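You operate a simulated robot arm through the tools that you are given. There is no shell and no other tool. Be economical: measure what you need, move in short steps, check, and stop when the job is done.

The job below is to be done with a simulated two-armed robot. You get a single attempt, and the scene is never put back.

TASK
Pick up the trim lever with one hand, pass it to the other hand and put it on the bare end of the settee.

Only the result counts: the job must be done as asked and must still hold three seconds after the hand-in. Knocking over, shifting, dropping, spilling or breaking anything else fails it.

THE ROBOT
Two 7-joint arms with two-finger parallel grippers on one trunk, on a base that drives. Base frame: it is fixed to the floor where the robot stands at the start and does not move with it; the origin is under the middle of the robot, x ahead of it, y to its left, z up; the surface under the hand at the start is at about z = 0.75. Lengths are in m, angles in degrees, forces in N, time in s.
The left shoulder is at the start at [0.071, 0.156, 1.005], the right one opposite. Places, roughly: bare end of the settee [2, 1.9, 0.4]. Payload 3.91 kg a hand.
Tool frame (each hand has its own): the origin (TCP) lies between the finger pads and is the grasp point; the fingertips stand 0.03 m ahead of it; z points along the fingers, y is the line along which they close. Largest opening 0.11 m; finger width 0.02, thickness 0.01; the body of the gripper, 0.048 by 0.112 m, starts 0.055 m behind the TCP.
Orientation is that of the tool frame in the base frame, as a unit quaternion [w, x, y, z]. With the fingers straight down and closing along the base's y, the tool's x points along the base's -x, its y along +y and its z along -z.

THE INTERFACE
- The arms move only by the tool servo_tool. It takes "left_series", "right_series" or both (then of equal length, played together; a hand with none holds still); each is a list of rows, each a list of 3 entries, a list of its own where there are three numbers: the shift along the base's x, y, z in mm, then the turn, a rotation vector about the base's x, y, z in degrees, then the finger opening in mm, from 0 to 110. In form: [[[dx, dy, dz], [wx, wy, wz], grip], ...]. A call has 1 to 20 rows; each row is the pose to reach, as a shift and turn from the pose commanded when the call began. A row lasts 0.2 s, in which the tool goes at most 0.05 m and 8.6 degrees; a call with a longer step from one row to the next is refused whole, and so is a gripper value outside its range. Where a pose cannot be reached the arm comes as near as it can. A force on the tool above 40 N (or 10 N above the force at the start of the call, whichever is more), or a blocked arm, ends the call early, and 0.2 s more pass. Each finger travels about 0.108 m/s and halts on what it meets, pressing with about 33 N; the grip force reading is that of the motor and also rises with nothing between the fingers. The clock runs only during rows and for 0.2 s after the last one: add rows that repeat a pose to give the fingers time. The reply holds the time, the measured pose of the TCP, the force on the tool along the base axes, the opening and the grip force, in the units named above and with some noise, with the torque about the TCP (base axes, N m) and any sound that the robot's microphone picked up, and new pictures: "pictures" is both (left out), scene, wrist or none (wrist: the cameras of the hands that moved).
- Cameras (640 x 400 px; columns grow to the right, rows downward): "scene" is now at [0.1405, -0.0149, 1.2366]; the picture's right is [-0.15, -0.99, 0.00], its down [-0.53, 0.08, -0.85] and it looks along [0.84, -0.13, -0.53] (base axes); focal length 248 px, centre (320, 200). "left" rides on the left gripper at [0.072, -0.017, -0.104] in its tool frame; the picture's right is [0.23, 0.97, 0.00], its down [-0.76, 0.18, -0.62] and it looks along [-0.61, 0.14, 0.78] (tool axes); focal length 222 px, centre (320, 200). "right" rides on the right gripper at [0.072, 0.017, -0.103] in its tool frame; the picture's right is [-0.23, 0.97, 0.00], its down [-0.76, -0.18, -0.62] and it looks along [-0.61, -0.14, 0.78] (tool axes); focal length 222 px, centre (320, 200). There is no depth. A picture from a camera that has moved, and an enlarged one, comes with that camera's place and axes in the base frame and with its lens.
- raise_lower(by): slides the trunk up (or, below 0, down) by that many m; the arms and the scene camera ride with it, the base frame stays. It gives what a move gives, with no picture.
- roll_base(legs): drives the robot by 1 to 6 legs, each [ahead, left, turn to the left] in m, m and degrees, along the robot's own axes; the way and the turn of a leg run together, so that a leg with both is an arc; at most 1.5 m and 180 degrees a leg. The arms and the cameras ride along, it lands a little off, and it stops where it bumps. It gives what a move gives, and a new picture of the scene camera.
- pan_tilt(pan, tilt): turns the head with the scene camera to pan (to the left, within 86 degrees either way) and tilt (down, from -29 to 69), counted from straight ahead of the robot. It gives what a move gives, and a new picture of the scene camera.
- enlarge(camera, box): a new picture of the part [left, top, right, bottom] of that camera's present view, enlarged. The clock stands still meanwhile.
- finish_job(): hands the job in; it is judged then, once.

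Go step by step. Nothing tells you exact positions but the pictures and the camera data: compare them with the known pose of the tool, close in by small moves and look again before you grip or let go. The budget is 120 turns and 260 pictures, counting those below and the enlarged ones. Unless the task says otherwise, let go and move clear before handing in.

The tools are called as a command line: name --argument value ..., lists and objects as JSON in quotes. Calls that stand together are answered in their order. servo_tool: Moves the arms, as the interface text tells. Its arguments: {"type":"object","properties":{"left_series":{"type":"array","items":{"type":"array"}},"right_series":{"type":"array","items":{"type":"array"}},"pictures":{"type":"string","enum":["both","scene","wrist","none"]}},"required":[]} The other tools are called the same way: raise_lower (by) slides the trunk up or down; roll_base (legs) drives the base; pan_tilt (pan, tilt) turns the head that bears the scene camera; enlarge (camera, box) takes an enlarged picture of a part of a camera's view; finish_job () hands the job in.

At the start:

```text
time_s: 0.0
left_tool_pos: [0.8913, 0.205, 0.9976]
left_tcp_rot: [-0.001, 0.0, 1.0, 0.001]
left_ft_force: [-1.0, -0.7, 0.6]
left_torque: [0.01, -0.01, 0.02]
left_opening: 0.1099
left_finger_force: 0.0
right_tool_pos: [0.7101, -0.5338, 1.0031]
right_tcp_rot: [0.0, 0.001, 1.0, 0.0]
right_ft_force: [-0.2, -0.5, 0.0]
right_torque: [0.03, -0.01, 0.0]
right_opening: 0.1101
right_finger_force: 0.1
trunk travel left (down, up): [-0.45, 0.49]
robot x, y, heading: [0.0044, 0.0004, -0.1]
head pan, tilt: [-8.6, 32.2]
```

scene: 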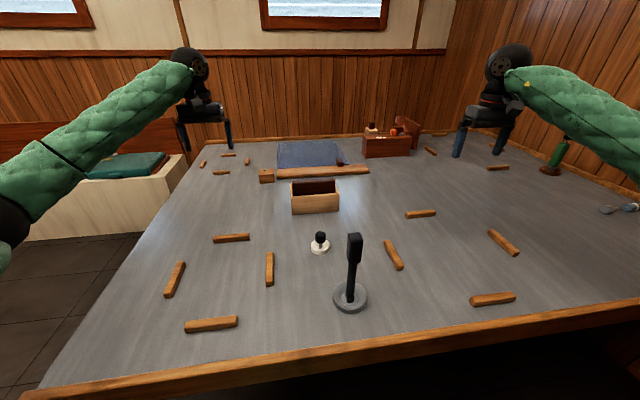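
right: 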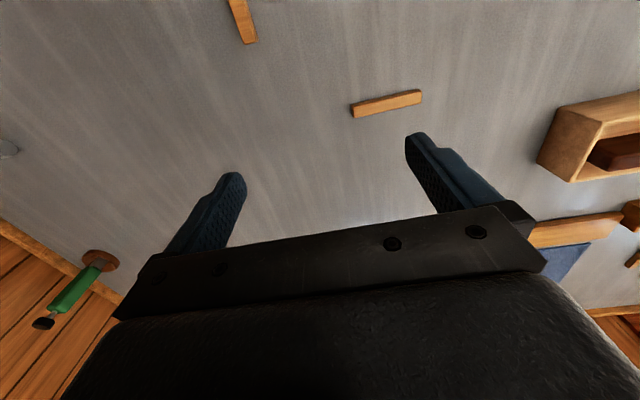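
left: 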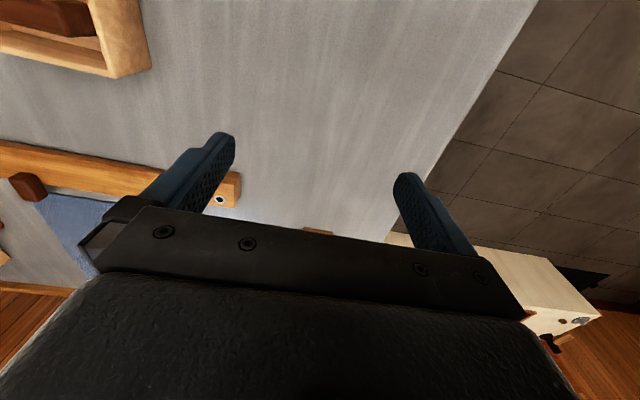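

I see a table with several objects: a black upright lever on a grey disc near the front, a small knob, and a green-handled thing at right. I'll enlarge these to identify the trim lever.

enlarge --camera "scene" --box '[280, 220, 420, 320]'

enlarge --camera "scene" --box '[500, 120, 640, 220]'

enlarge --camera "scene" --box '[250, 110, 450, 220]'

pan_tilt --pan 45 --tilt 20

```text
4.00 times, centred on (350, 270) of scene
camera zoom: at [0.1405, -0.0149, 1.2366], right [-0.15, -0.99, 0.0], down [-0.53, 0.08, -0.85], along [0.84, -0.13, -0.53], focal length 994 px, centre (200, -80)
```

zoom: 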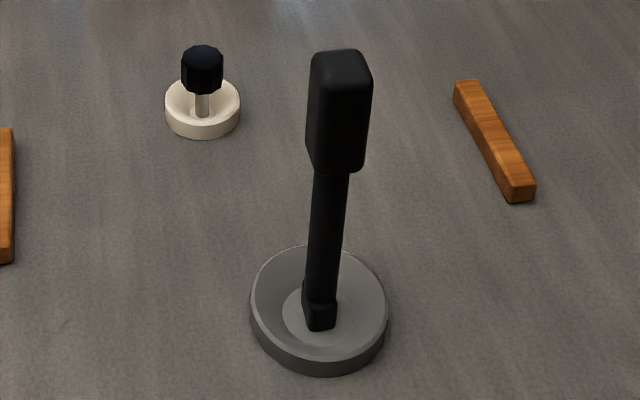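

```text
4.00 times, centred on (570, 170) of scene
camera zoom: at [0.1405, -0.0149, 1.2366], right [-0.15, -0.99, 0.0], down [-0.53, 0.08, -0.85], along [0.84, -0.13, -0.53], focal length 994 px, centre (-680, 320)
```

zoom: 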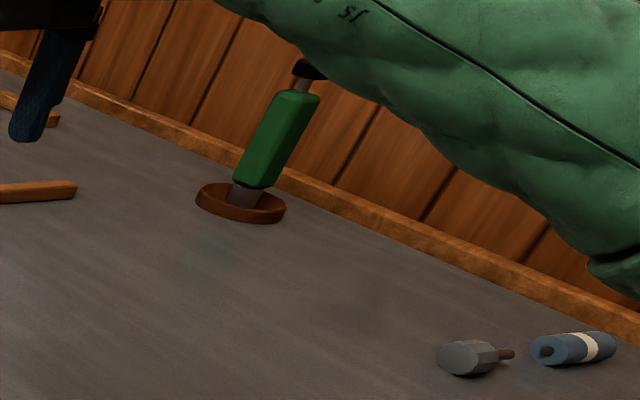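

```text
3.20 times, centred on (350, 165) of scene
camera zoom: at [0.1405, -0.0149, 1.2366], right [-0.15, -0.99, 0.0], down [-0.53, 0.08, -0.85], along [0.84, -0.13, -0.53], focal length 795 px, centre (224, 312)
```

zoom: 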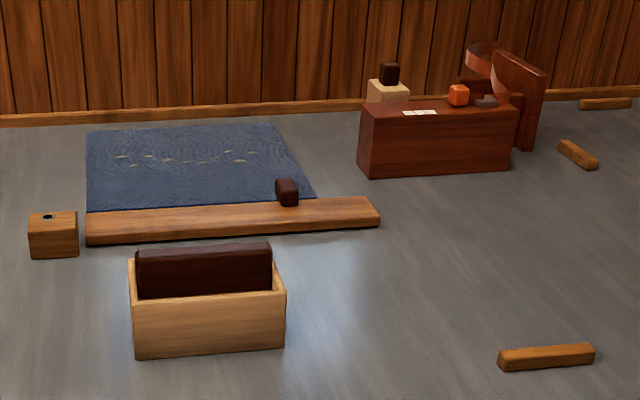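

```text
time_s: 1.2
left_tool_pos: [0.8918, 0.2051, 0.9964]
left_tcp_rot: [0.0, 0.001, 1.0, 0.001]
left_ft_force: [0.2, -0.4, -0.4]
left_torque: [-0.01, 0.0, 0.0]
left_opening: 0.1098
left_finger_force: 0.1
right_tool_pos: [0.7105, -0.5318, 1.0027]
right_tcp_rot: [0.0, -0.001, 1.0, 0.0]
right_ft_force: [0.1, -0.1, 0.3]
right_torque: [-0.01, 0.02, -0.01]
right_opening: 0.11
right_finger_force: 0.1
trunk travel left (down, up): [-0.45, 0.49]
robot x, y, heading: [0.0017, -0.0001, 0.1]
head pan, tilt: [45.0, 20.0]
camera scene: at [0.118, 0.0642, 1.2561], right [0.71, -0.71, 0.0], down [-0.24, -0.24, -0.94], along [0.66, 0.66, -0.34], focal length 248 px, centre (320, 200)
```

scene: 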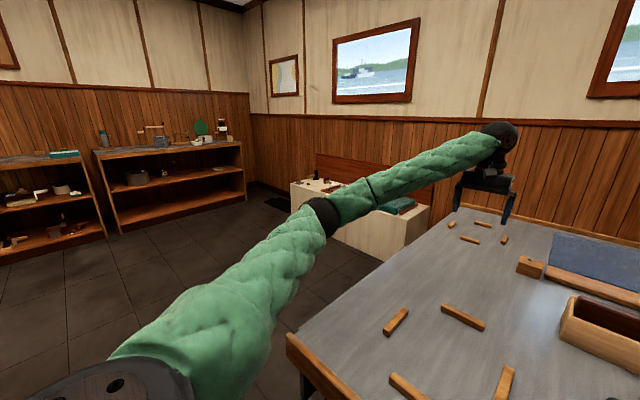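

The lever's identity isn't certain yet, so I'll look closer at the shelves, settee and other candidates.

enlarge --camera "scene" --box '[0, 110, 260, 260]'

enlarge --camera "scene" --box '[250, 140, 450, 270]'

enlarge --camera "right" --box '[0, 120, 160, 340]'

pan_tilt --pan -50 --tilt 30

```text
2.46 times, centred on (130, 185) of scene
camera zoom: at [0.118, 0.0642, 1.2561], right [0.71, -0.71, 0.0], down [-0.24, -0.24, -0.94], along [0.66, 0.66, -0.34], focal length 612 px, centre (788, 237)
```

zoom: 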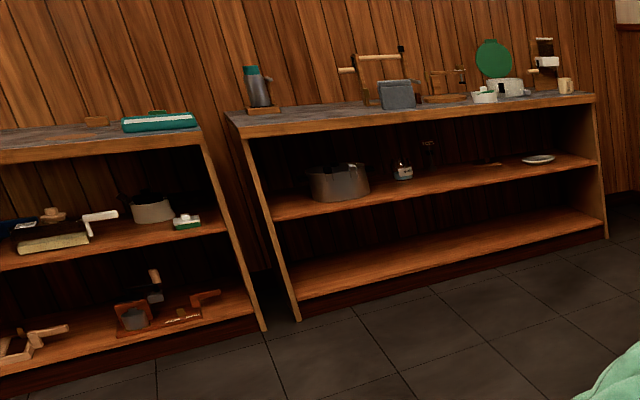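

```text
3.08 times, centred on (350, 205) of scene
camera zoom: at [0.118, 0.0642, 1.2561], right [0.71, -0.71, 0.0], down [-0.24, -0.24, -0.94], along [0.66, 0.66, -0.34], focal length 764 px, centre (228, 185)
```

zoom: 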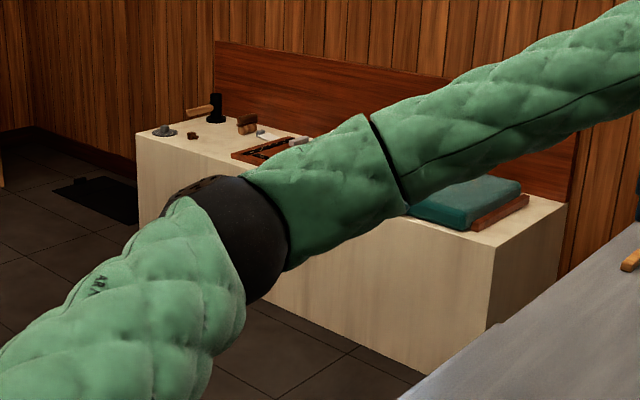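

```text
1.82 times, centred on (80, 230) of right
camera zoom: at [0.6386, -0.5154, 1.1074], right [0.23, 0.97, 0.0], down [0.76, -0.18, 0.62], along [0.61, -0.14, -0.78], focal length 404 px, centre (756, 146)
```

zoom: 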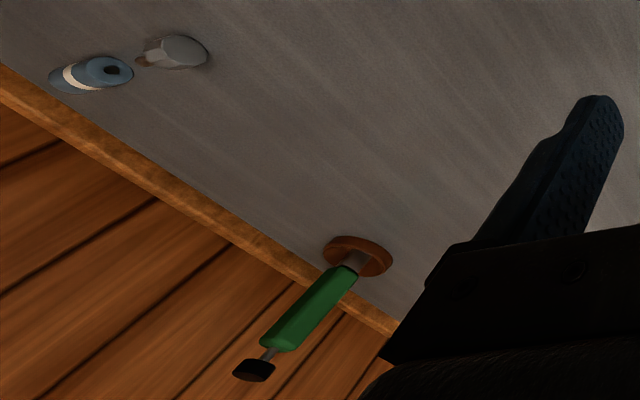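

```text
time_s: 2.9
left_tool_pos: [0.8907, 0.2055, 0.995]
left_tcp_rot: [0.001, 0.0, 1.0, 0.0]
left_ft_force: [0.6, 0.7, -0.5]
left_torque: [-0.01, 0.0, 0.0]
left_opening: 0.1102
left_finger_force: 0.1
right_tool_pos: [0.7109, -0.5327, 1.0039]
right_tcp_rot: [0.0, 0.001, 1.0, 0.0]
right_ft_force: [0.2, -0.5, 0.0]
right_torque: [0.0, 0.02, 0.0]
right_opening: 0.1098
right_finger_force: 0.1
trunk travel left (down, up): [-0.45, 0.49]
robot x, y, heading: [0.0021, -0.0022, 0.2]
head pan, tilt: [-50.0, 30.0]
camera scene: at [0.1102, -0.0708, 1.2401], right [-0.77, -0.64, 0.0], down [-0.32, 0.38, -0.87], along [0.56, -0.66, -0.5], focal length 248 px, centre (320, 200)
```

scene: 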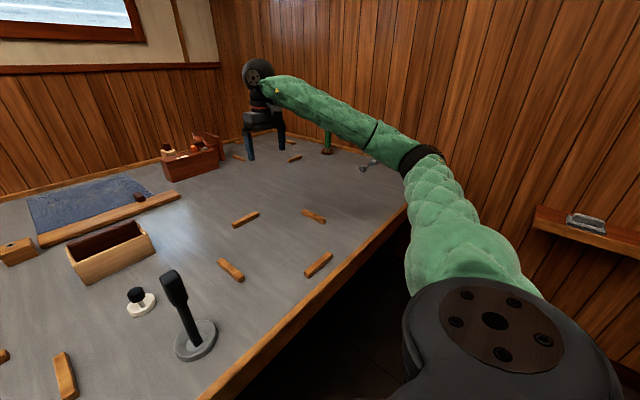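

Two lever-like things are on the table: the black one and the green-gripped one with a button. Closer looks at both.

enlarge --camera "scene" --box '[290, 120, 400, 190]'

enlarge --camera "scene" --box '[110, 250, 240, 370]'

enlarge --camera "scene" --box '[530, 190, 640, 260]'

enlarge --camera "scene" --box '[140, 120, 240, 190]'

```text
5.71 times, centred on (345, 155) of scene
camera zoom: at [0.1102, -0.0708, 1.2401], right [-0.77, -0.64, 0.0], down [-0.32, 0.38, -0.87], along [0.56, -0.66, -0.5], focal length 1420 px, centre (177, 457)
```

zoom: 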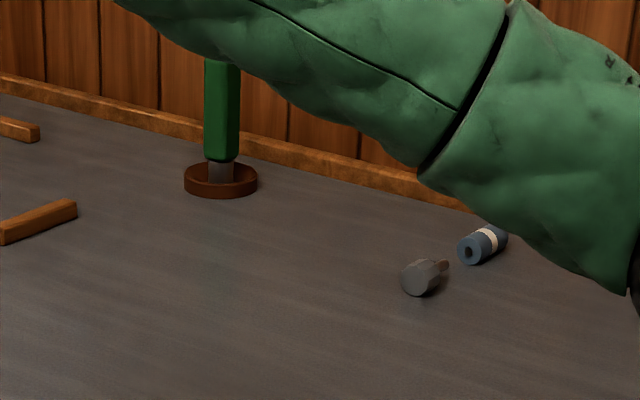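

```text
3.33 times, centred on (175, 310) of scene
camera zoom: at [0.1102, -0.0708, 1.2401], right [-0.77, -0.64, 0.0], down [-0.32, 0.38, -0.87], along [0.56, -0.66, -0.5], focal length 828 px, centre (803, -167)
```

zoom: 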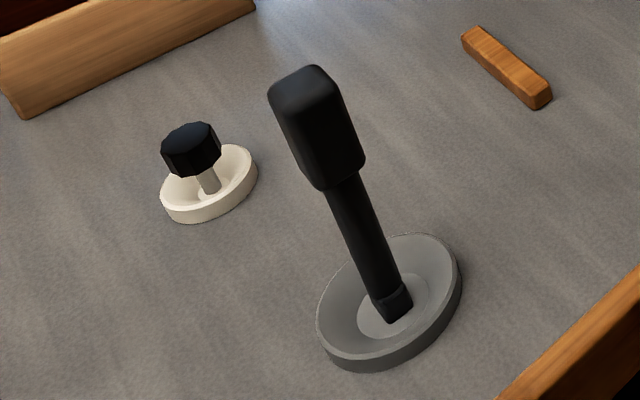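

```text
5.71 times, centred on (585, 225) of scene
camera zoom: at [0.1102, -0.0708, 1.2401], right [-0.77, -0.64, 0.0], down [-0.32, 0.38, -0.87], along [0.56, -0.66, -0.5], focal length 1420 px, centre (-1194, 57)
```

zoom: 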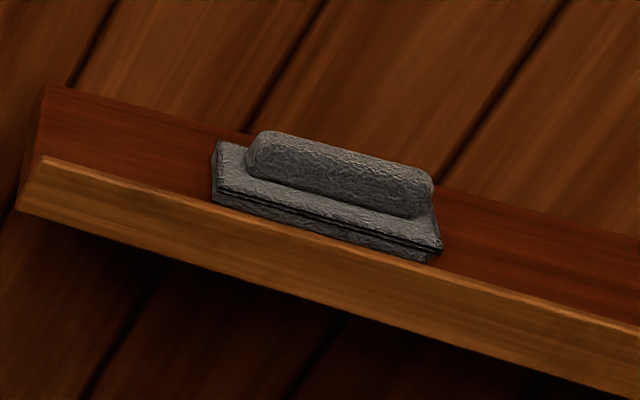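

```text
5.71 times, centred on (190, 155) of scene
camera zoom: at [0.1102, -0.0708, 1.2401], right [-0.77, -0.64, 0.0], down [-0.32, 0.38, -0.87], along [0.56, -0.66, -0.5], focal length 1420 px, centre (1063, 457)
```

zoom: 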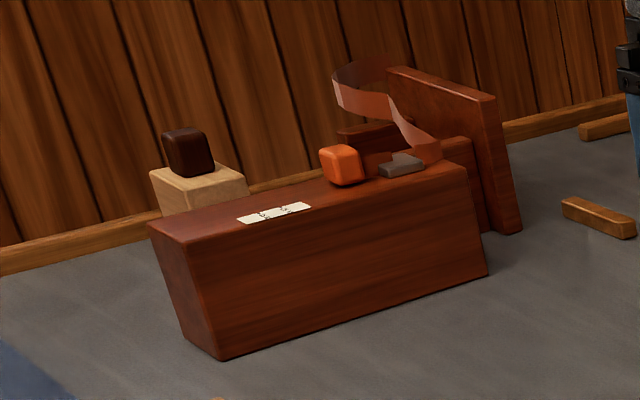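

I'll zoom tightly on the console labels and other spots for hints.

enlarge --camera "scene" --box '[178, 150, 200, 164]'

enlarge --camera "scene" --box '[20, 170, 160, 250]'

pan_tilt --pan 60 --tilt 15

```text
16.00 times, centred on (189, 157) of scene
camera zoom: at [0.1102, -0.0708, 1.2401], right [-0.77, -0.64, 0.0], down [-0.32, 0.38, -0.87], along [0.56, -0.66, -0.5], focal length 3975 px, centre (2416, 888)
```

zoom: 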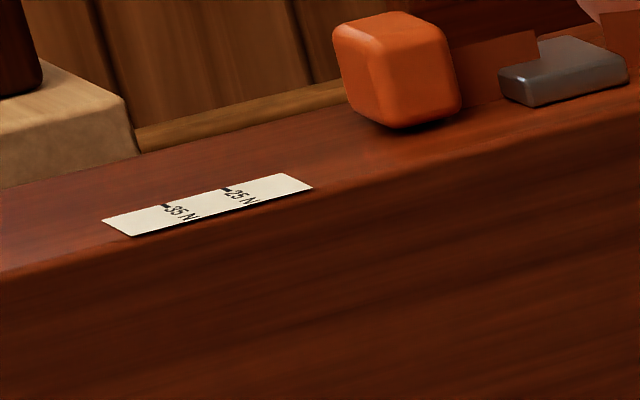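

```text
4.57 times, centred on (90, 210) of scene
camera zoom: at [0.1102, -0.0708, 1.2401], right [-0.77, -0.64, 0.0], down [-0.32, 0.38, -0.87], along [0.56, -0.66, -0.5], focal length 1136 px, centre (1371, 154)
```

zoom: 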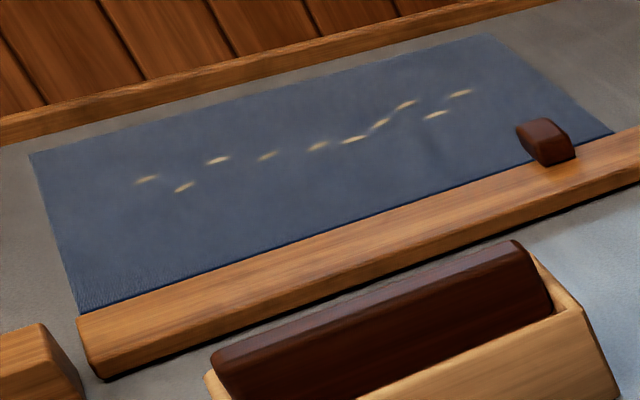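

```text
time_s: 4.8
left_tool_pos: [0.8915, 0.205, 0.9965]
left_tcp_rot: [0.0, 0.0, 1.0, 0.001]
left_ft_force: [-0.4, -0.6, -0.4]
left_torque: [0.0, 0.0, 0.0]
left_opening: 0.1102
left_finger_force: 0.0
right_tool_pos: [0.7105, -0.5327, 1.0026]
right_tcp_rot: [0.0, 0.001, 1.0, 0.0]
right_ft_force: [-0.1, -0.9, -0.2]
right_torque: [0.01, 0.03, 0.02]
right_opening: 0.1099
right_finger_force: 0.1
trunk travel left (down, up): [-0.45, 0.49]
robot x, y, heading: [0.0027, 0.0038, 0.2]
head pan, tilt: [60.0, 15.0]
camera scene: at [0.0988, 0.0793, 1.2643], right [0.87, -0.5, 0.0], down [-0.13, -0.22, -0.97], along [0.48, 0.84, -0.26], focal length 248 px, centre (320, 200)
```

scene: 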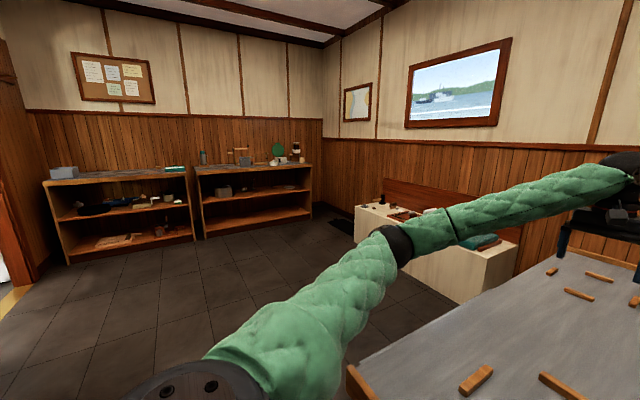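

There's a cork board with notes; I'll read those and look at the poster and shelves.

enlarge --camera "scene" --box '[70, 48, 155, 104]'

enlarge --camera "scene" --box '[340, 80, 375, 125]'

enlarge --camera "scene" --box '[40, 150, 195, 260]'

enlarge --camera "scene" --box '[190, 135, 320, 215]'

enlarge --camera "scene" --box '[340, 170, 520, 280]'

```text
7.14 times, centred on (112, 76) of scene
camera zoom: at [0.0988, 0.0793, 1.2643], right [0.87, -0.5, 0.0], down [-0.13, -0.22, -0.97], along [0.48, 0.84, -0.26], focal length 1775 px, centre (1802, 1086)
```

zoom: 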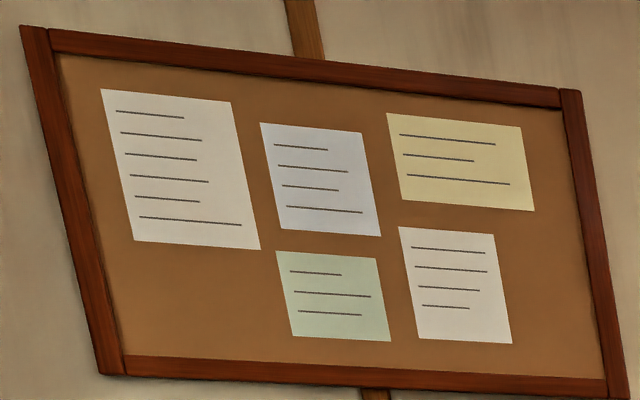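

```text
8.89 times, centred on (358, 102) of scene
camera zoom: at [0.0988, 0.0793, 1.2643], right [0.87, -0.5, 0.0], down [-0.13, -0.22, -0.97], along [0.48, 0.84, -0.26], focal length 2208 px, centre (-13, 1067)
```

zoom: 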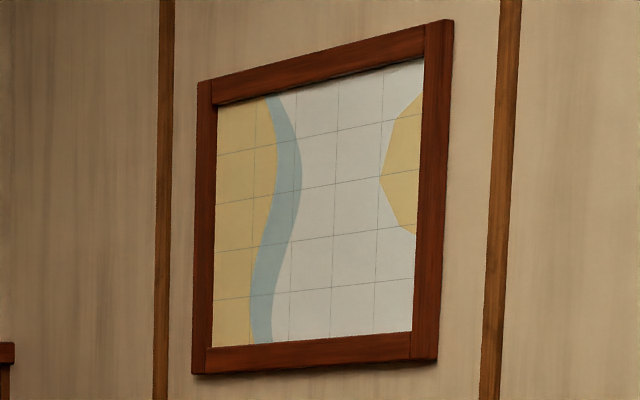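

```text
3.64 times, centred on (118, 205) of scene
camera zoom: at [0.0988, 0.0793, 1.2643], right [0.87, -0.5, 0.0], down [-0.13, -0.22, -0.97], along [0.48, 0.84, -0.26], focal length 903 px, centre (1056, 182)
```

zoom: 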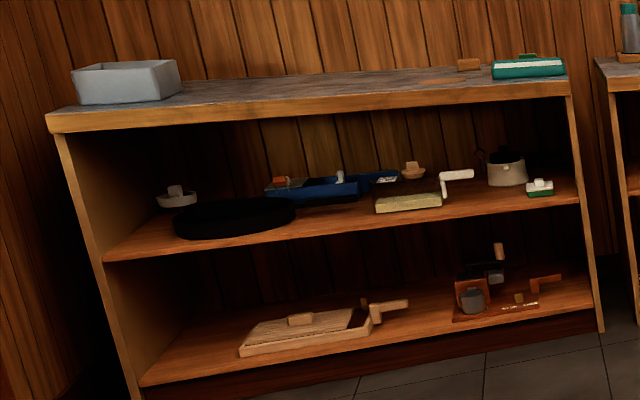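

```text
4.92 times, centred on (255, 175) of scene
camera zoom: at [0.0988, 0.0793, 1.2643], right [0.87, -0.5, 0.0], down [-0.13, -0.22, -0.97], along [0.48, 0.84, -0.26], focal length 1223 px, centre (640, 323)
```

zoom: 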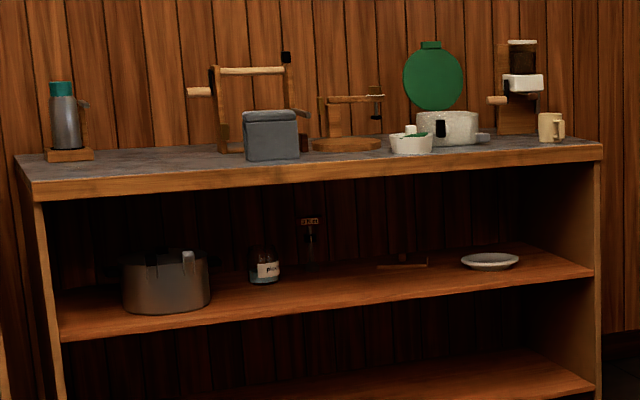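

```text
3.56 times, centred on (430, 225) of scene
camera zoom: at [0.0988, 0.0793, 1.2643], right [0.87, -0.5, 0.0], down [-0.13, -0.22, -0.97], along [0.48, 0.84, -0.26], focal length 883 px, centre (-71, 111)
```

zoom: 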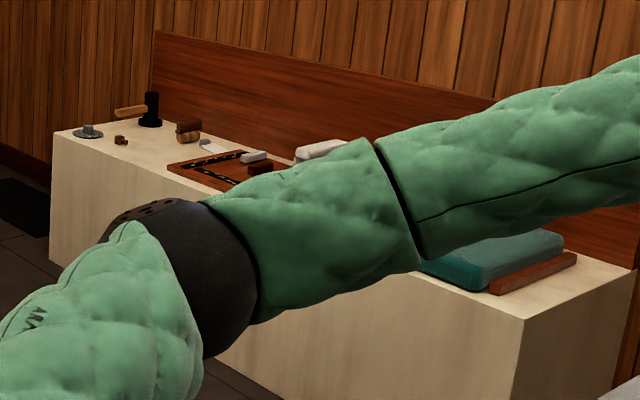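

The settee has clutter on its far end and a teal cushion at the near end; the bare stretch needs a better look later. First I turn the right hand's camera toward the green-handled object to tell it apart from the black lever.

servo_tool --right_series '[[[0, -20, 0], [0, 0, -8], 110], [[0, -40, 0], [0, 0, -16], 110], [[0, -60, 0], [0, 0, -24], 110], [[0, -80, 0], [0, 0, -32], 110], [[0, -100, 0], [0, 0, -40], 110], [[0, -120, 0], [0, 0, -48], 110], [[0, -140, 0], [0, 0, -52], 110]]' --pictures "wrist"

```text
time_s: 6.4
left_tool_pos: [0.8914, 0.2054, 0.9959]
left_tcp_rot: [-0.001, 0.0, 1.0, -0.001]
left_ft_force: [-0.3, 1.3, -0.1]
left_torque: [0.03, 0.01, 0.01]
left_opening: 0.1099
left_finger_force: 0.2
right_tool_pos: [0.7096, -0.6741, 1.0016]
right_tcp_rot: [0.001, 0.439, 0.898, 0.001]
right_ft_force: [-0.2, 0.4, -0.4]
right_torque: [0.02, 0.03, 0.0]
right_opening: 0.1097
right_finger_force: 0.1
trunk travel left (down, up): [-0.45, 0.49]
robot x, y, heading: [0.0025, 0.0027, 0.4]
head pan, tilt: [60.0, 15.0]
camera right: at [0.6795, -0.6068, 1.1072], right [0.91, 0.42, 0.0], down [0.33, -0.71, 0.62], along [0.26, -0.57, -0.78], focal length 222 px, centre (320, 200)
```

right: 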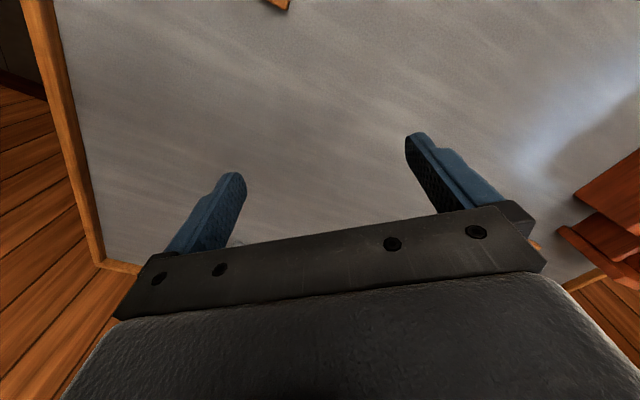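

The gripper hides it. I'll bring the hand back inward and view with the head camera.

servo_tool --right_series '[[[0, 40, 0], [0, 0, 8], 110], [[0, 80, 0], [0, 0, 16], 110], [[0, 120, 0], [0, 0, 24], 110], [[0, 160, 0], [0, 0, 32], 110], [[0, 200, 0], [0, 0, 40], 110], [[0, 240, 0], [0, 0, 48], 110], [[0, 280, 0], [0, 0, 52], 110], [[0, 310, 0], [0, 0, 52], 110]]' --pictures "none"

pan_tilt --pan -55 --tilt 20

```text
time_s: 8.2
left_tool_pos: [0.8917, 0.2053, 0.996]
left_tcp_rot: [0.0, 0.0, 1.0, 0.0]
left_ft_force: [0.1, 1.2, 0.1]
left_torque: [-0.02, -0.01, -0.01]
left_opening: 0.1102
left_finger_force: 0.0
right_tool_pos: [0.7107, -0.3627, 1.0054]
right_tcp_rot: [0.0, 0.0, 1.0, 0.0]
right_ft_force: [0.3, -0.1, 0.1]
right_torque: [0.0, -0.04, 0.0]
right_opening: 0.1102
right_finger_force: 0.0
trunk travel left (down, up): [-0.45, 0.49]
robot x, y, heading: [0.0004, 0.0003, 0.0]
head pan, tilt: [60.0, 15.0]
```

```text
time_s: 10.2
left_tool_pos: [0.8913, 0.2053, 0.9949]
left_tcp_rot: [0.0, 0.0, 1.0, 0.0]
left_ft_force: [-0.2, 0.4, 0.3]
left_torque: [-0.03, -0.02, 0.03]
left_opening: 0.1099
left_finger_force: 0.0
right_tool_pos: [0.7111, -0.3626, 1.0054]
right_tcp_rot: [0.0, 0.0, 1.0, 0.0]
right_ft_force: [0.3, 0.2, 0.8]
right_torque: [0.0, -0.03, -0.02]
right_opening: 0.1104
right_finger_force: 0.1
trunk travel left (down, up): [-0.45, 0.49]
robot x, y, heading: [-0.0006, 0.0021, 0.0]
head pan, tilt: [-55.0, 20.0]
camera scene: at [0.1056, -0.0778, 1.2562], right [-0.82, -0.57, 0.0], down [-0.2, 0.28, -0.94], along [0.54, -0.77, -0.34], focal length 248 px, centre (320, 200)
```

scene: 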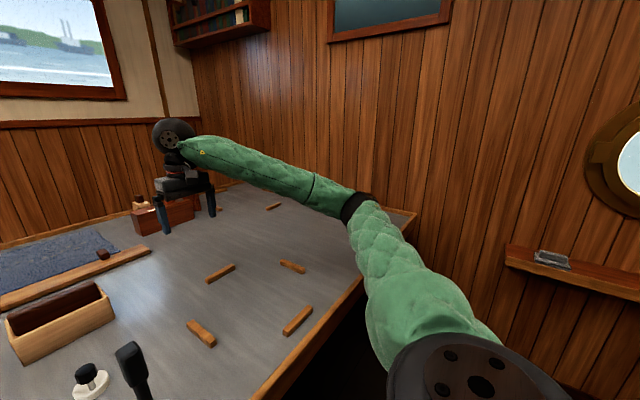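

The arm now blocks the view; raising the hand should open the line of sight below it.

servo_tool --right_series '[[[-20, 0, 45], [0, 0, 0], 110], [[-40, 0, 90], [0, 0, 0], 110], [[-60, 0, 135], [0, 0, 0], 110], [[-80, 0, 180], [0, 0, 0], 110], [[-100, 0, 225], [0, 0, 0], 110], [[-120, 0, 270], [0, 0, 0], 110]]' --pictures "scene"

```text
time_s: 11.6
left_tool_pos: [0.8905, 0.2069, 0.9965]
left_tcp_rot: [0.001, 0.0, 1.0, 0.001]
left_ft_force: [1.0, 0.3, 0.2]
left_torque: [0.01, -0.01, -0.03]
left_opening: 0.1102
left_finger_force: 0.1
right_tool_pos: [0.5904, -0.3603, 1.2726]
right_tcp_rot: [0.001, 0.0, 1.0, 0.0]
right_ft_force: [0.1, -0.1, 0.9]
right_torque: [-0.05, -0.03, -0.01]
right_opening: 0.1101
right_finger_force: 0.1
trunk travel left (down, up): [-0.45, 0.49]
robot x, y, heading: [0.004, -0.0027, 0.1]
head pan, tilt: [-55.0, 20.0]
camera scene: at [0.104, -0.0768, 1.2563], right [-0.82, -0.57, 0.0], down [-0.2, 0.28, -0.94], along [0.54, -0.77, -0.34], focal length 248 px, centre (320, 200)
```

scene: 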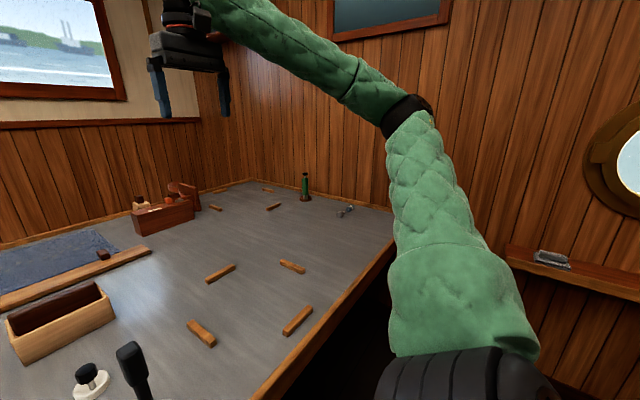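

enlarge --camera "scene" --box '[285, 165, 365, 220]'

enlarge --camera "scene" --box '[170, 0, 275, 50]'

```text
7.27 times, centred on (325, 192) of scene
camera zoom: at [0.104, -0.0768, 1.2563], right [-0.82, -0.57, 0.0], down [-0.2, 0.28, -0.94], along [0.54, -0.77, -0.34], focal length 1807 px, centre (284, 254)
```

zoom: 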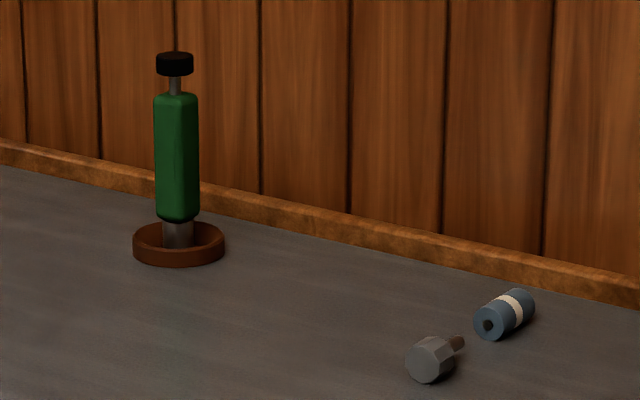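

```text
6.10 times, centred on (222, 25) of scene
camera zoom: at [0.104, -0.0768, 1.2563], right [-0.82, -0.57, 0.0], down [-0.2, 0.28, -0.94], along [0.54, -0.77, -0.34], focal length 1514 px, centre (914, 1267)
```

zoom: 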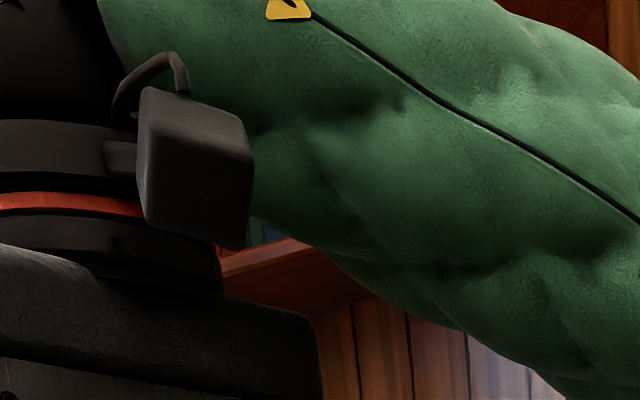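

The green object looks like a spring/plunger device with an adjusting cap; the black stick with a handle is a proper lever, so I take it as the trim lever. Back off a little for reach and look at it closely.

roll_base --legs '[[-0.15, 0, 0]]'

pan_tilt --pan -12 --tilt 40

enlarge --camera "scene" --box '[240, 140, 400, 240]'

```text
time_s: 12.9
left_tool_pos: [0.7431, 0.2027, 0.9983]
left_tcp_rot: [0.001, 0.0, 1.0, 0.0]
left_ft_force: [-0.5, 0.4, 0.6]
left_torque: [-0.02, -0.03, 0.02]
left_opening: 0.1098
left_finger_force: 0.1
right_tool_pos: [0.4411, -0.3622, 1.2708]
right_tcp_rot: [0.0, 0.0, 1.0, 0.0]
right_ft_force: [-0.9, 0.3, 0.2]
right_torque: [0.01, -0.05, -0.02]
right_opening: 0.1099
right_finger_force: 0.0
trunk travel left (down, up): [-0.45, 0.49]
robot x, y, heading: [-0.1472, 0.0001, -0.1]
head pan, tilt: [-55.0, 20.0]
camera scene: at [-0.045, -0.0778, 1.2564], right [-0.82, -0.57, 0.0], down [-0.19, 0.28, -0.94], along [0.54, -0.77, -0.34], focal length 248 px, centre (320, 200)
```

scene: 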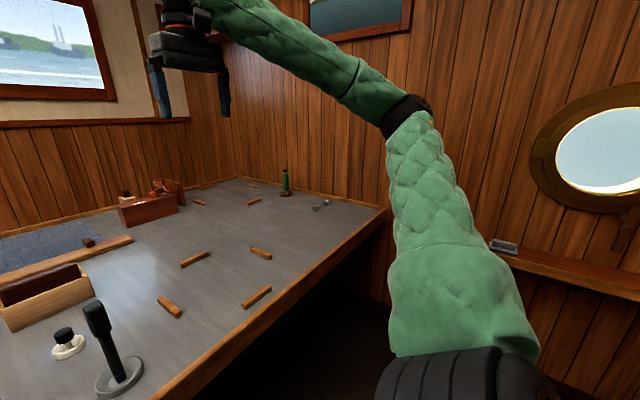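

```text
time_s: 14.0
left_tool_pos: [0.7439, 0.204, 0.9955]
left_tcp_rot: [0.001, 0.0, 1.0, 0.0]
left_ft_force: [-0.6, 0.0, 0.2]
left_torque: [0.0, -0.04, -0.01]
left_opening: 0.1099
left_finger_force: 0.0
right_tool_pos: [0.4435, -0.3628, 1.2704]
right_tcp_rot: [0.0, 0.001, 1.0, -0.001]
right_ft_force: [0.0, -0.2, 0.1]
right_torque: [-0.01, 0.01, 0.03]
right_opening: 0.1099
right_finger_force: 0.1
trunk travel left (down, up): [-0.45, 0.49]
robot x, y, heading: [-0.1491, -0.0025, 0.1]
head pan, tilt: [-12.0, 40.0]
camera scene: at [-0.0132, -0.0194, 1.2247], right [-0.21, -0.98, 0.0], down [-0.63, 0.14, -0.77], along [0.75, -0.16, -0.64], focal length 248 px, centre (320, 200)
```

scene: 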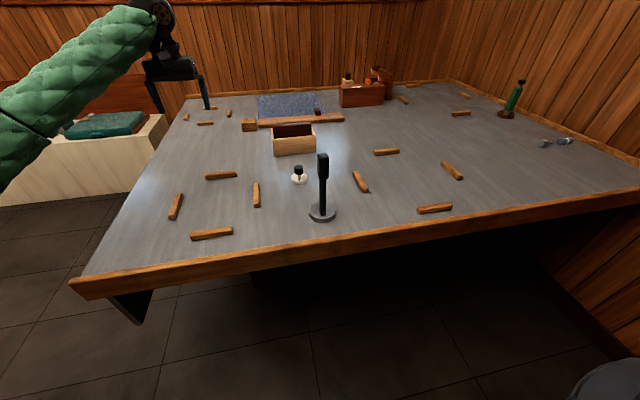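

```text
4.00 times, centred on (320, 190) of scene
camera zoom: at [-0.0132, -0.0194, 1.2247], right [-0.21, -0.98, 0.0], down [-0.63, 0.14, -0.77], along [0.75, -0.16, -0.64], focal length 994 px, centre (320, 240)
```

zoom: 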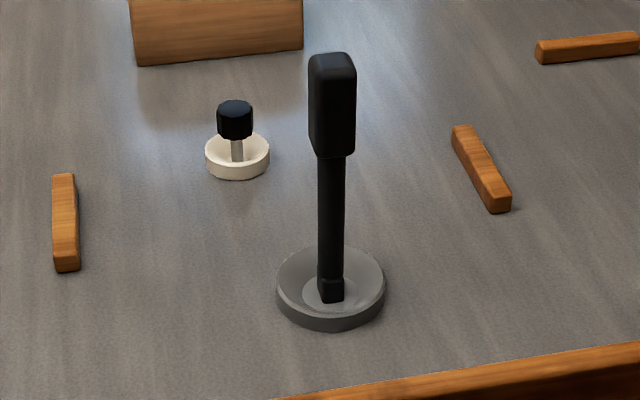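

The lever stands at about [0.475, -0.133], 0.19 m tall, head at z 0.88–0.945. I'll bring the right hand above it and look.

servo_tool --right_series '[[[10, 45, -15], [0, 0, 0], 110], [[15, 90, -30], [0, 0, 0], 110], [[20, 135, -45], [0, 0, 0], 110], [[25, 180, -60], [0, 0, 0], 110], [[30, 220, -80], [0, 0, 0], 110], [[30, 230, -120], [0, 0, 0], 110], [[30, 230, -160], [0, 0, 0], 110], [[30, 230, -200], [0, 0, 0], 110], [[30, 230, -220], [0, 0, 0], 110]]'

```text
time_s: 16.0
left_tool_pos: [0.7434, 0.2046, 0.9959]
left_tcp_rot: [0.0, 0.001, 1.0, -0.001]
left_ft_force: [0.1, 0.5, -0.1]
left_torque: [0.0, 0.04, -0.05]
left_opening: 0.1101
left_finger_force: 0.1
right_tool_pos: [0.4733, -0.1326, 1.0504]
right_tcp_rot: [-0.001, 0.001, 1.0, 0.0]
right_ft_force: [0.3, -0.4, 0.9]
right_torque: [0.02, -0.02, 0.01]
right_opening: 0.1103
right_finger_force: 0.1
trunk travel left (down, up): [-0.45, 0.49]
robot x, y, heading: [-0.1484, -0.0034, -0.1]
head pan, tilt: [-12.0, 40.0]
camera scene: at [-0.0132, -0.0192, 1.2248], right [-0.21, -0.98, 0.0], down [-0.63, 0.13, -0.77], along [0.75, -0.16, -0.64], focal length 248 px, centre (320, 200)
camera right: at [0.4005, -0.115, 1.1551], right [0.23, 0.97, 0.0], down [0.76, -0.18, 0.62], along [0.61, -0.14, -0.78], focal length 222 px, centre (320, 200)
```

scene: 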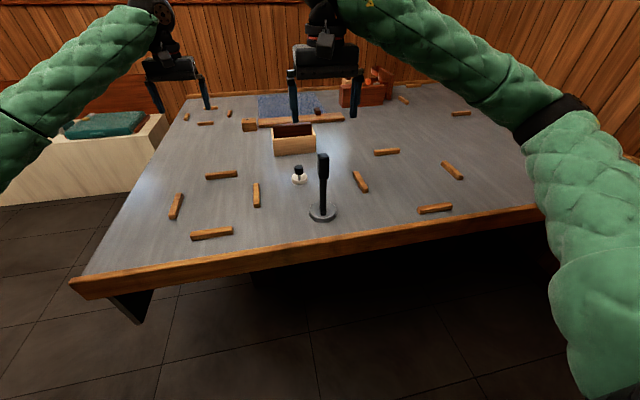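
right: 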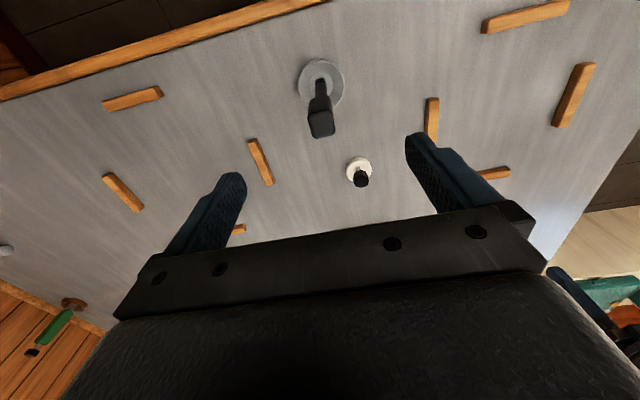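

Both cameras agree on [0.477, -0.131]. I'll check the head's orientation before descending.

enlarge --camera "right" --box '[260, 40, 400, 150]'

```text
3.64 times, centred on (330, 95) of right
camera zoom: at [0.4005, -0.115, 1.1551], right [0.23, 0.97, 0.0], down [0.76, -0.18, 0.62], along [0.61, -0.14, -0.78], focal length 808 px, centre (284, 582)
```

zoom: 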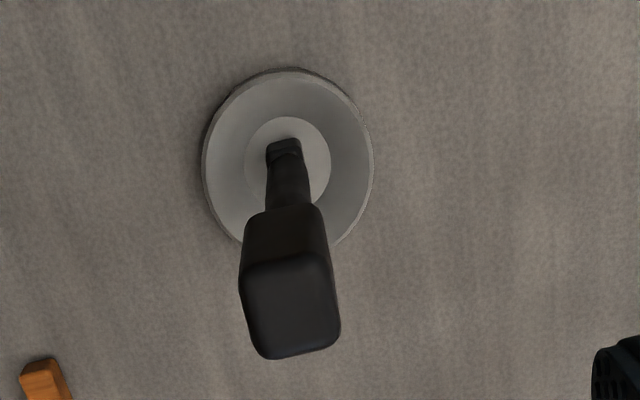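

Head top is about 21×25 mm, centred at [0.475, -0.129], turned about -5°. Descend over it, still open.

servo_tool --right_series '[[[2, 3, -40], [0, 0, -5], 110], [[2, 3, -80], [0, 0, -5], 90], [[2, 3, -110], [0, 0, -5], 70], [[2, 3, -138], [0, 0, -5], 60], [[2, 3, -138], [0, 0, -5], 60]]'

enlarge --camera "scene" --box '[260, 120, 380, 230]'

```text
time_s: 17.2
left_tool_pos: [0.7428, 0.2048, 0.9966]
left_tcp_rot: [0.0, 0.0, 1.0, 0.0]
left_ft_force: [-0.1, -0.7, -0.4]
left_torque: [0.01, 0.01, -0.04]
left_opening: 0.1099
left_finger_force: 0.1
right_tool_pos: [0.4741, -0.1288, 0.9133]
right_tcp_rot: [0.001, 0.044, 0.999, 0.0]
right_ft_force: [-0.1, 0.0, -0.1]
right_torque: [0.03, -0.01, 0.03]
right_opening: 0.0598
right_finger_force: 0.1
trunk travel left (down, up): [-0.45, 0.49]
robot x, y, heading: [-0.149, 0.0014, 0.1]
head pan, tilt: [-12.0, 40.0]
camera scene: at [-0.0133, -0.019, 1.2248], right [-0.21, -0.98, 0.0], down [-0.63, 0.13, -0.77], along [0.75, -0.16, -0.64], focal length 248 px, centre (320, 200)
camera right: at [0.4041, -0.1058, 1.0176], right [0.31, 0.95, 0.0], down [0.74, -0.24, 0.62], along [0.59, -0.2, -0.78], focal length 222 px, centre (320, 200)
```

scene: 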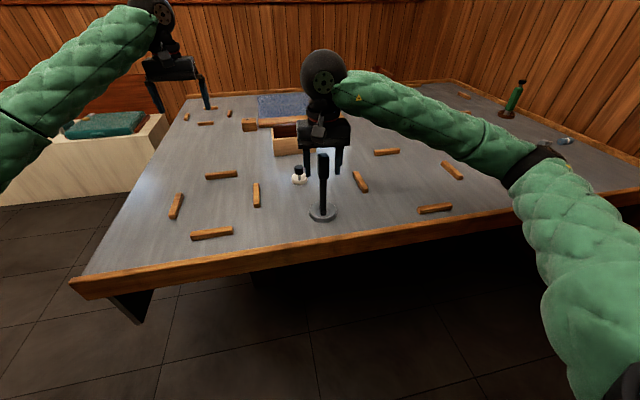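
right: 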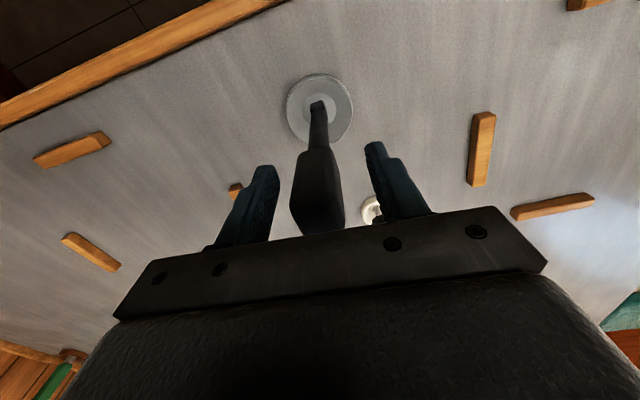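

```text
3.64 times, centred on (320, 175) of scene
camera zoom: at [-0.0133, -0.019, 1.2248], right [-0.21, -0.98, 0.0], down [-0.63, 0.13, -0.77], along [0.75, -0.16, -0.64], focal length 903 px, centre (320, 291)
```

zoom: 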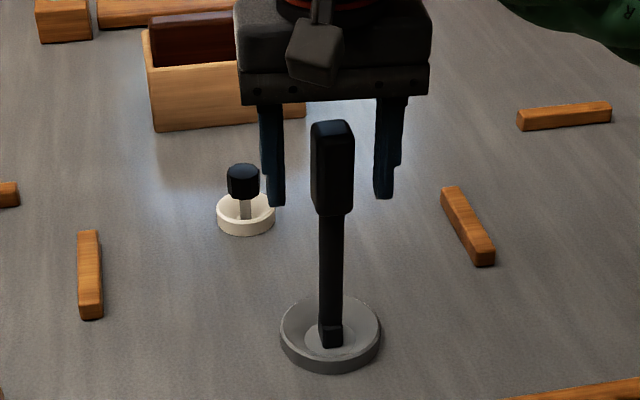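

The head sits between the fingers, centred. Closing and lifting slightly.

servo_tool --right_series '[[[0, 0, 0], [0, 0, 0], 40], [[0, 0, 0], [0, 0, 0], 15], [[0, 0, 0], [0, 0, 0], 10], [[0, 0, 0], [0, 0, 0], 10], [[0, 0, 15], [0, 0, 0], 10], [[0, 0, 30], [0, 0, 0], 10], [[0, 0, 30], [0, 0, 0], 10]]'

enlarge --camera "scene" --box '[260, 120, 380, 230]'

```text
time_s: 18.8
left_tool_pos: [0.7435, 0.2038, 0.9948]
left_tcp_rot: [0.0, 0.001, 1.0, 0.0]
left_ft_force: [-0.3, -0.1, -0.5]
left_torque: [0.01, 0.01, -0.02]
left_opening: 0.11
left_finger_force: 0.0
right_tool_pos: [0.475, -0.1291, 0.9428]
right_tcp_rot: [0.001, 0.045, 0.999, 0.0]
right_ft_force: [0.1, 0.5, -1.2]
right_torque: [0.0, 0.02, 0.05]
right_opening: 0.0256
right_finger_force: 33.4
trunk travel left (down, up): [-0.45, 0.49]
robot x, y, heading: [-0.1504, -0.0038, 0.2]
head pan, tilt: [-12.0, 40.0]
camera scene: at [-0.0131, -0.0191, 1.2247], right [-0.21, -0.98, 0.0], down [-0.63, 0.13, -0.77], along [0.75, -0.16, -0.64], focal length 248 px, centre (320, 200)
camera right: at [0.4039, -0.1051, 1.0465], right [0.31, 0.95, 0.0], down [0.74, -0.24, 0.62], along [0.59, -0.19, -0.78], focal length 222 px, centre (320, 200)
```

scene: 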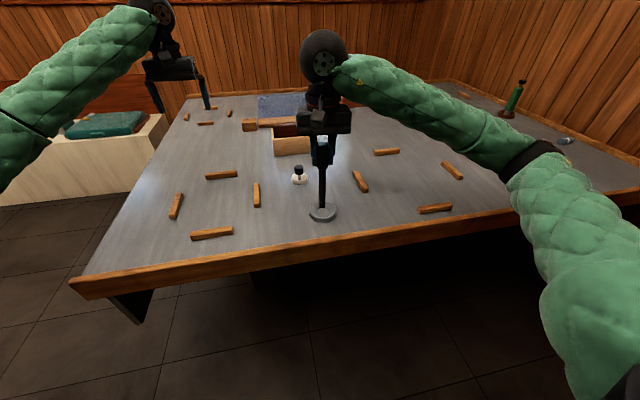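
right: 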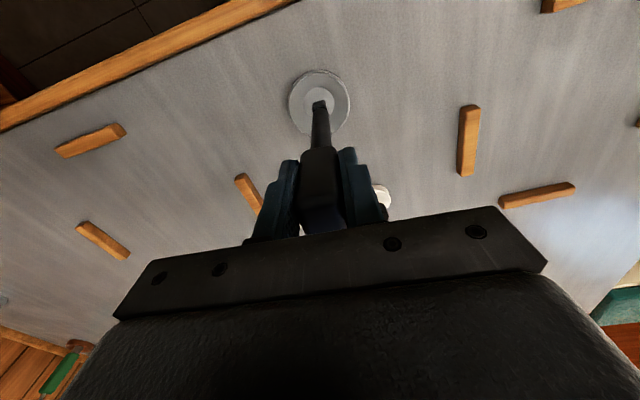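

```text
3.64 times, centred on (320, 175) of scene
camera zoom: at [-0.0131, -0.0191, 1.2247], right [-0.21, -0.98, 0.0], down [-0.63, 0.13, -0.77], along [0.75, -0.16, -0.64], focal length 903 px, centre (320, 291)
```

zoom: 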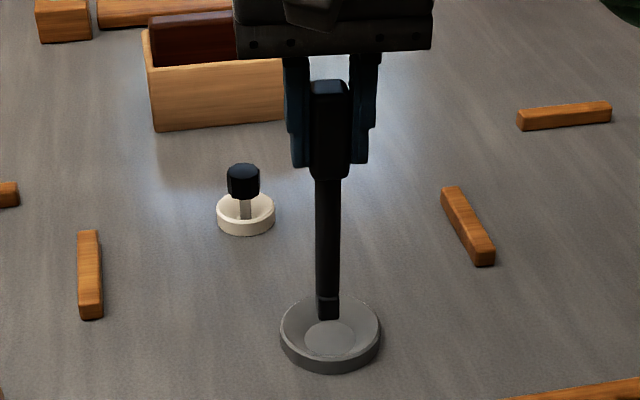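

The lever comes out of its dish stand, which stays put. I'll take one more detailed look at the green item and the lever's head for markings before going on.

enlarge --camera "scene" --box '[492, 74, 532, 122]'

enlarge --camera "scene" --box '[305, 135, 340, 225]'

enlarge --camera "right" --box '[280, 60, 370, 240]'

```text
8.33 times, centred on (512, 98) of scene
camera zoom: at [-0.0131, -0.0191, 1.2247], right [-0.21, -0.98, 0.0], down [-0.63, 0.13, -0.77], along [0.75, -0.16, -0.64], focal length 2070 px, centre (-1280, 1050)
```

zoom: 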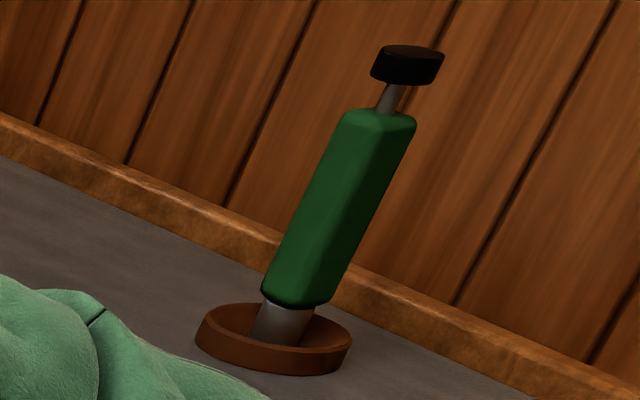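

```text
4.44 times, centred on (322, 180) of scene
camera zoom: at [-0.0131, -0.0191, 1.2247], right [-0.21, -0.98, 0.0], down [-0.63, 0.13, -0.77], along [0.75, -0.16, -0.64], focal length 1104 px, centre (309, 289)
```

zoom: 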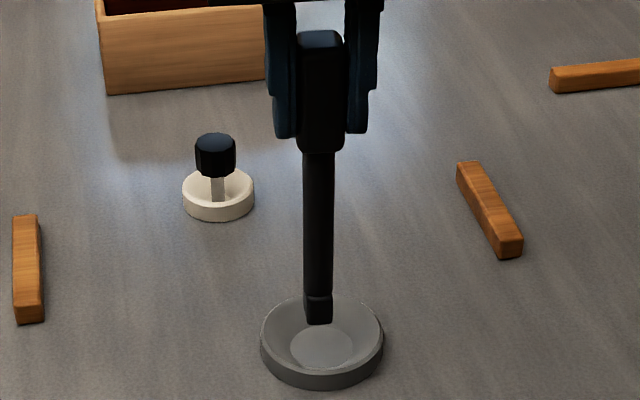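

```text
2.22 times, centred on (325, 150) of right
camera zoom: at [0.4039, -0.1051, 1.0465], right [0.31, 0.95, 0.0], down [0.74, -0.24, 0.62], along [0.59, -0.19, -0.78], focal length 494 px, centre (309, 311)
```

zoom: 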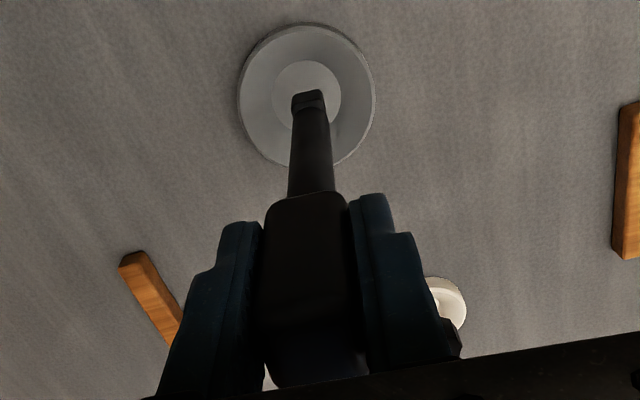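

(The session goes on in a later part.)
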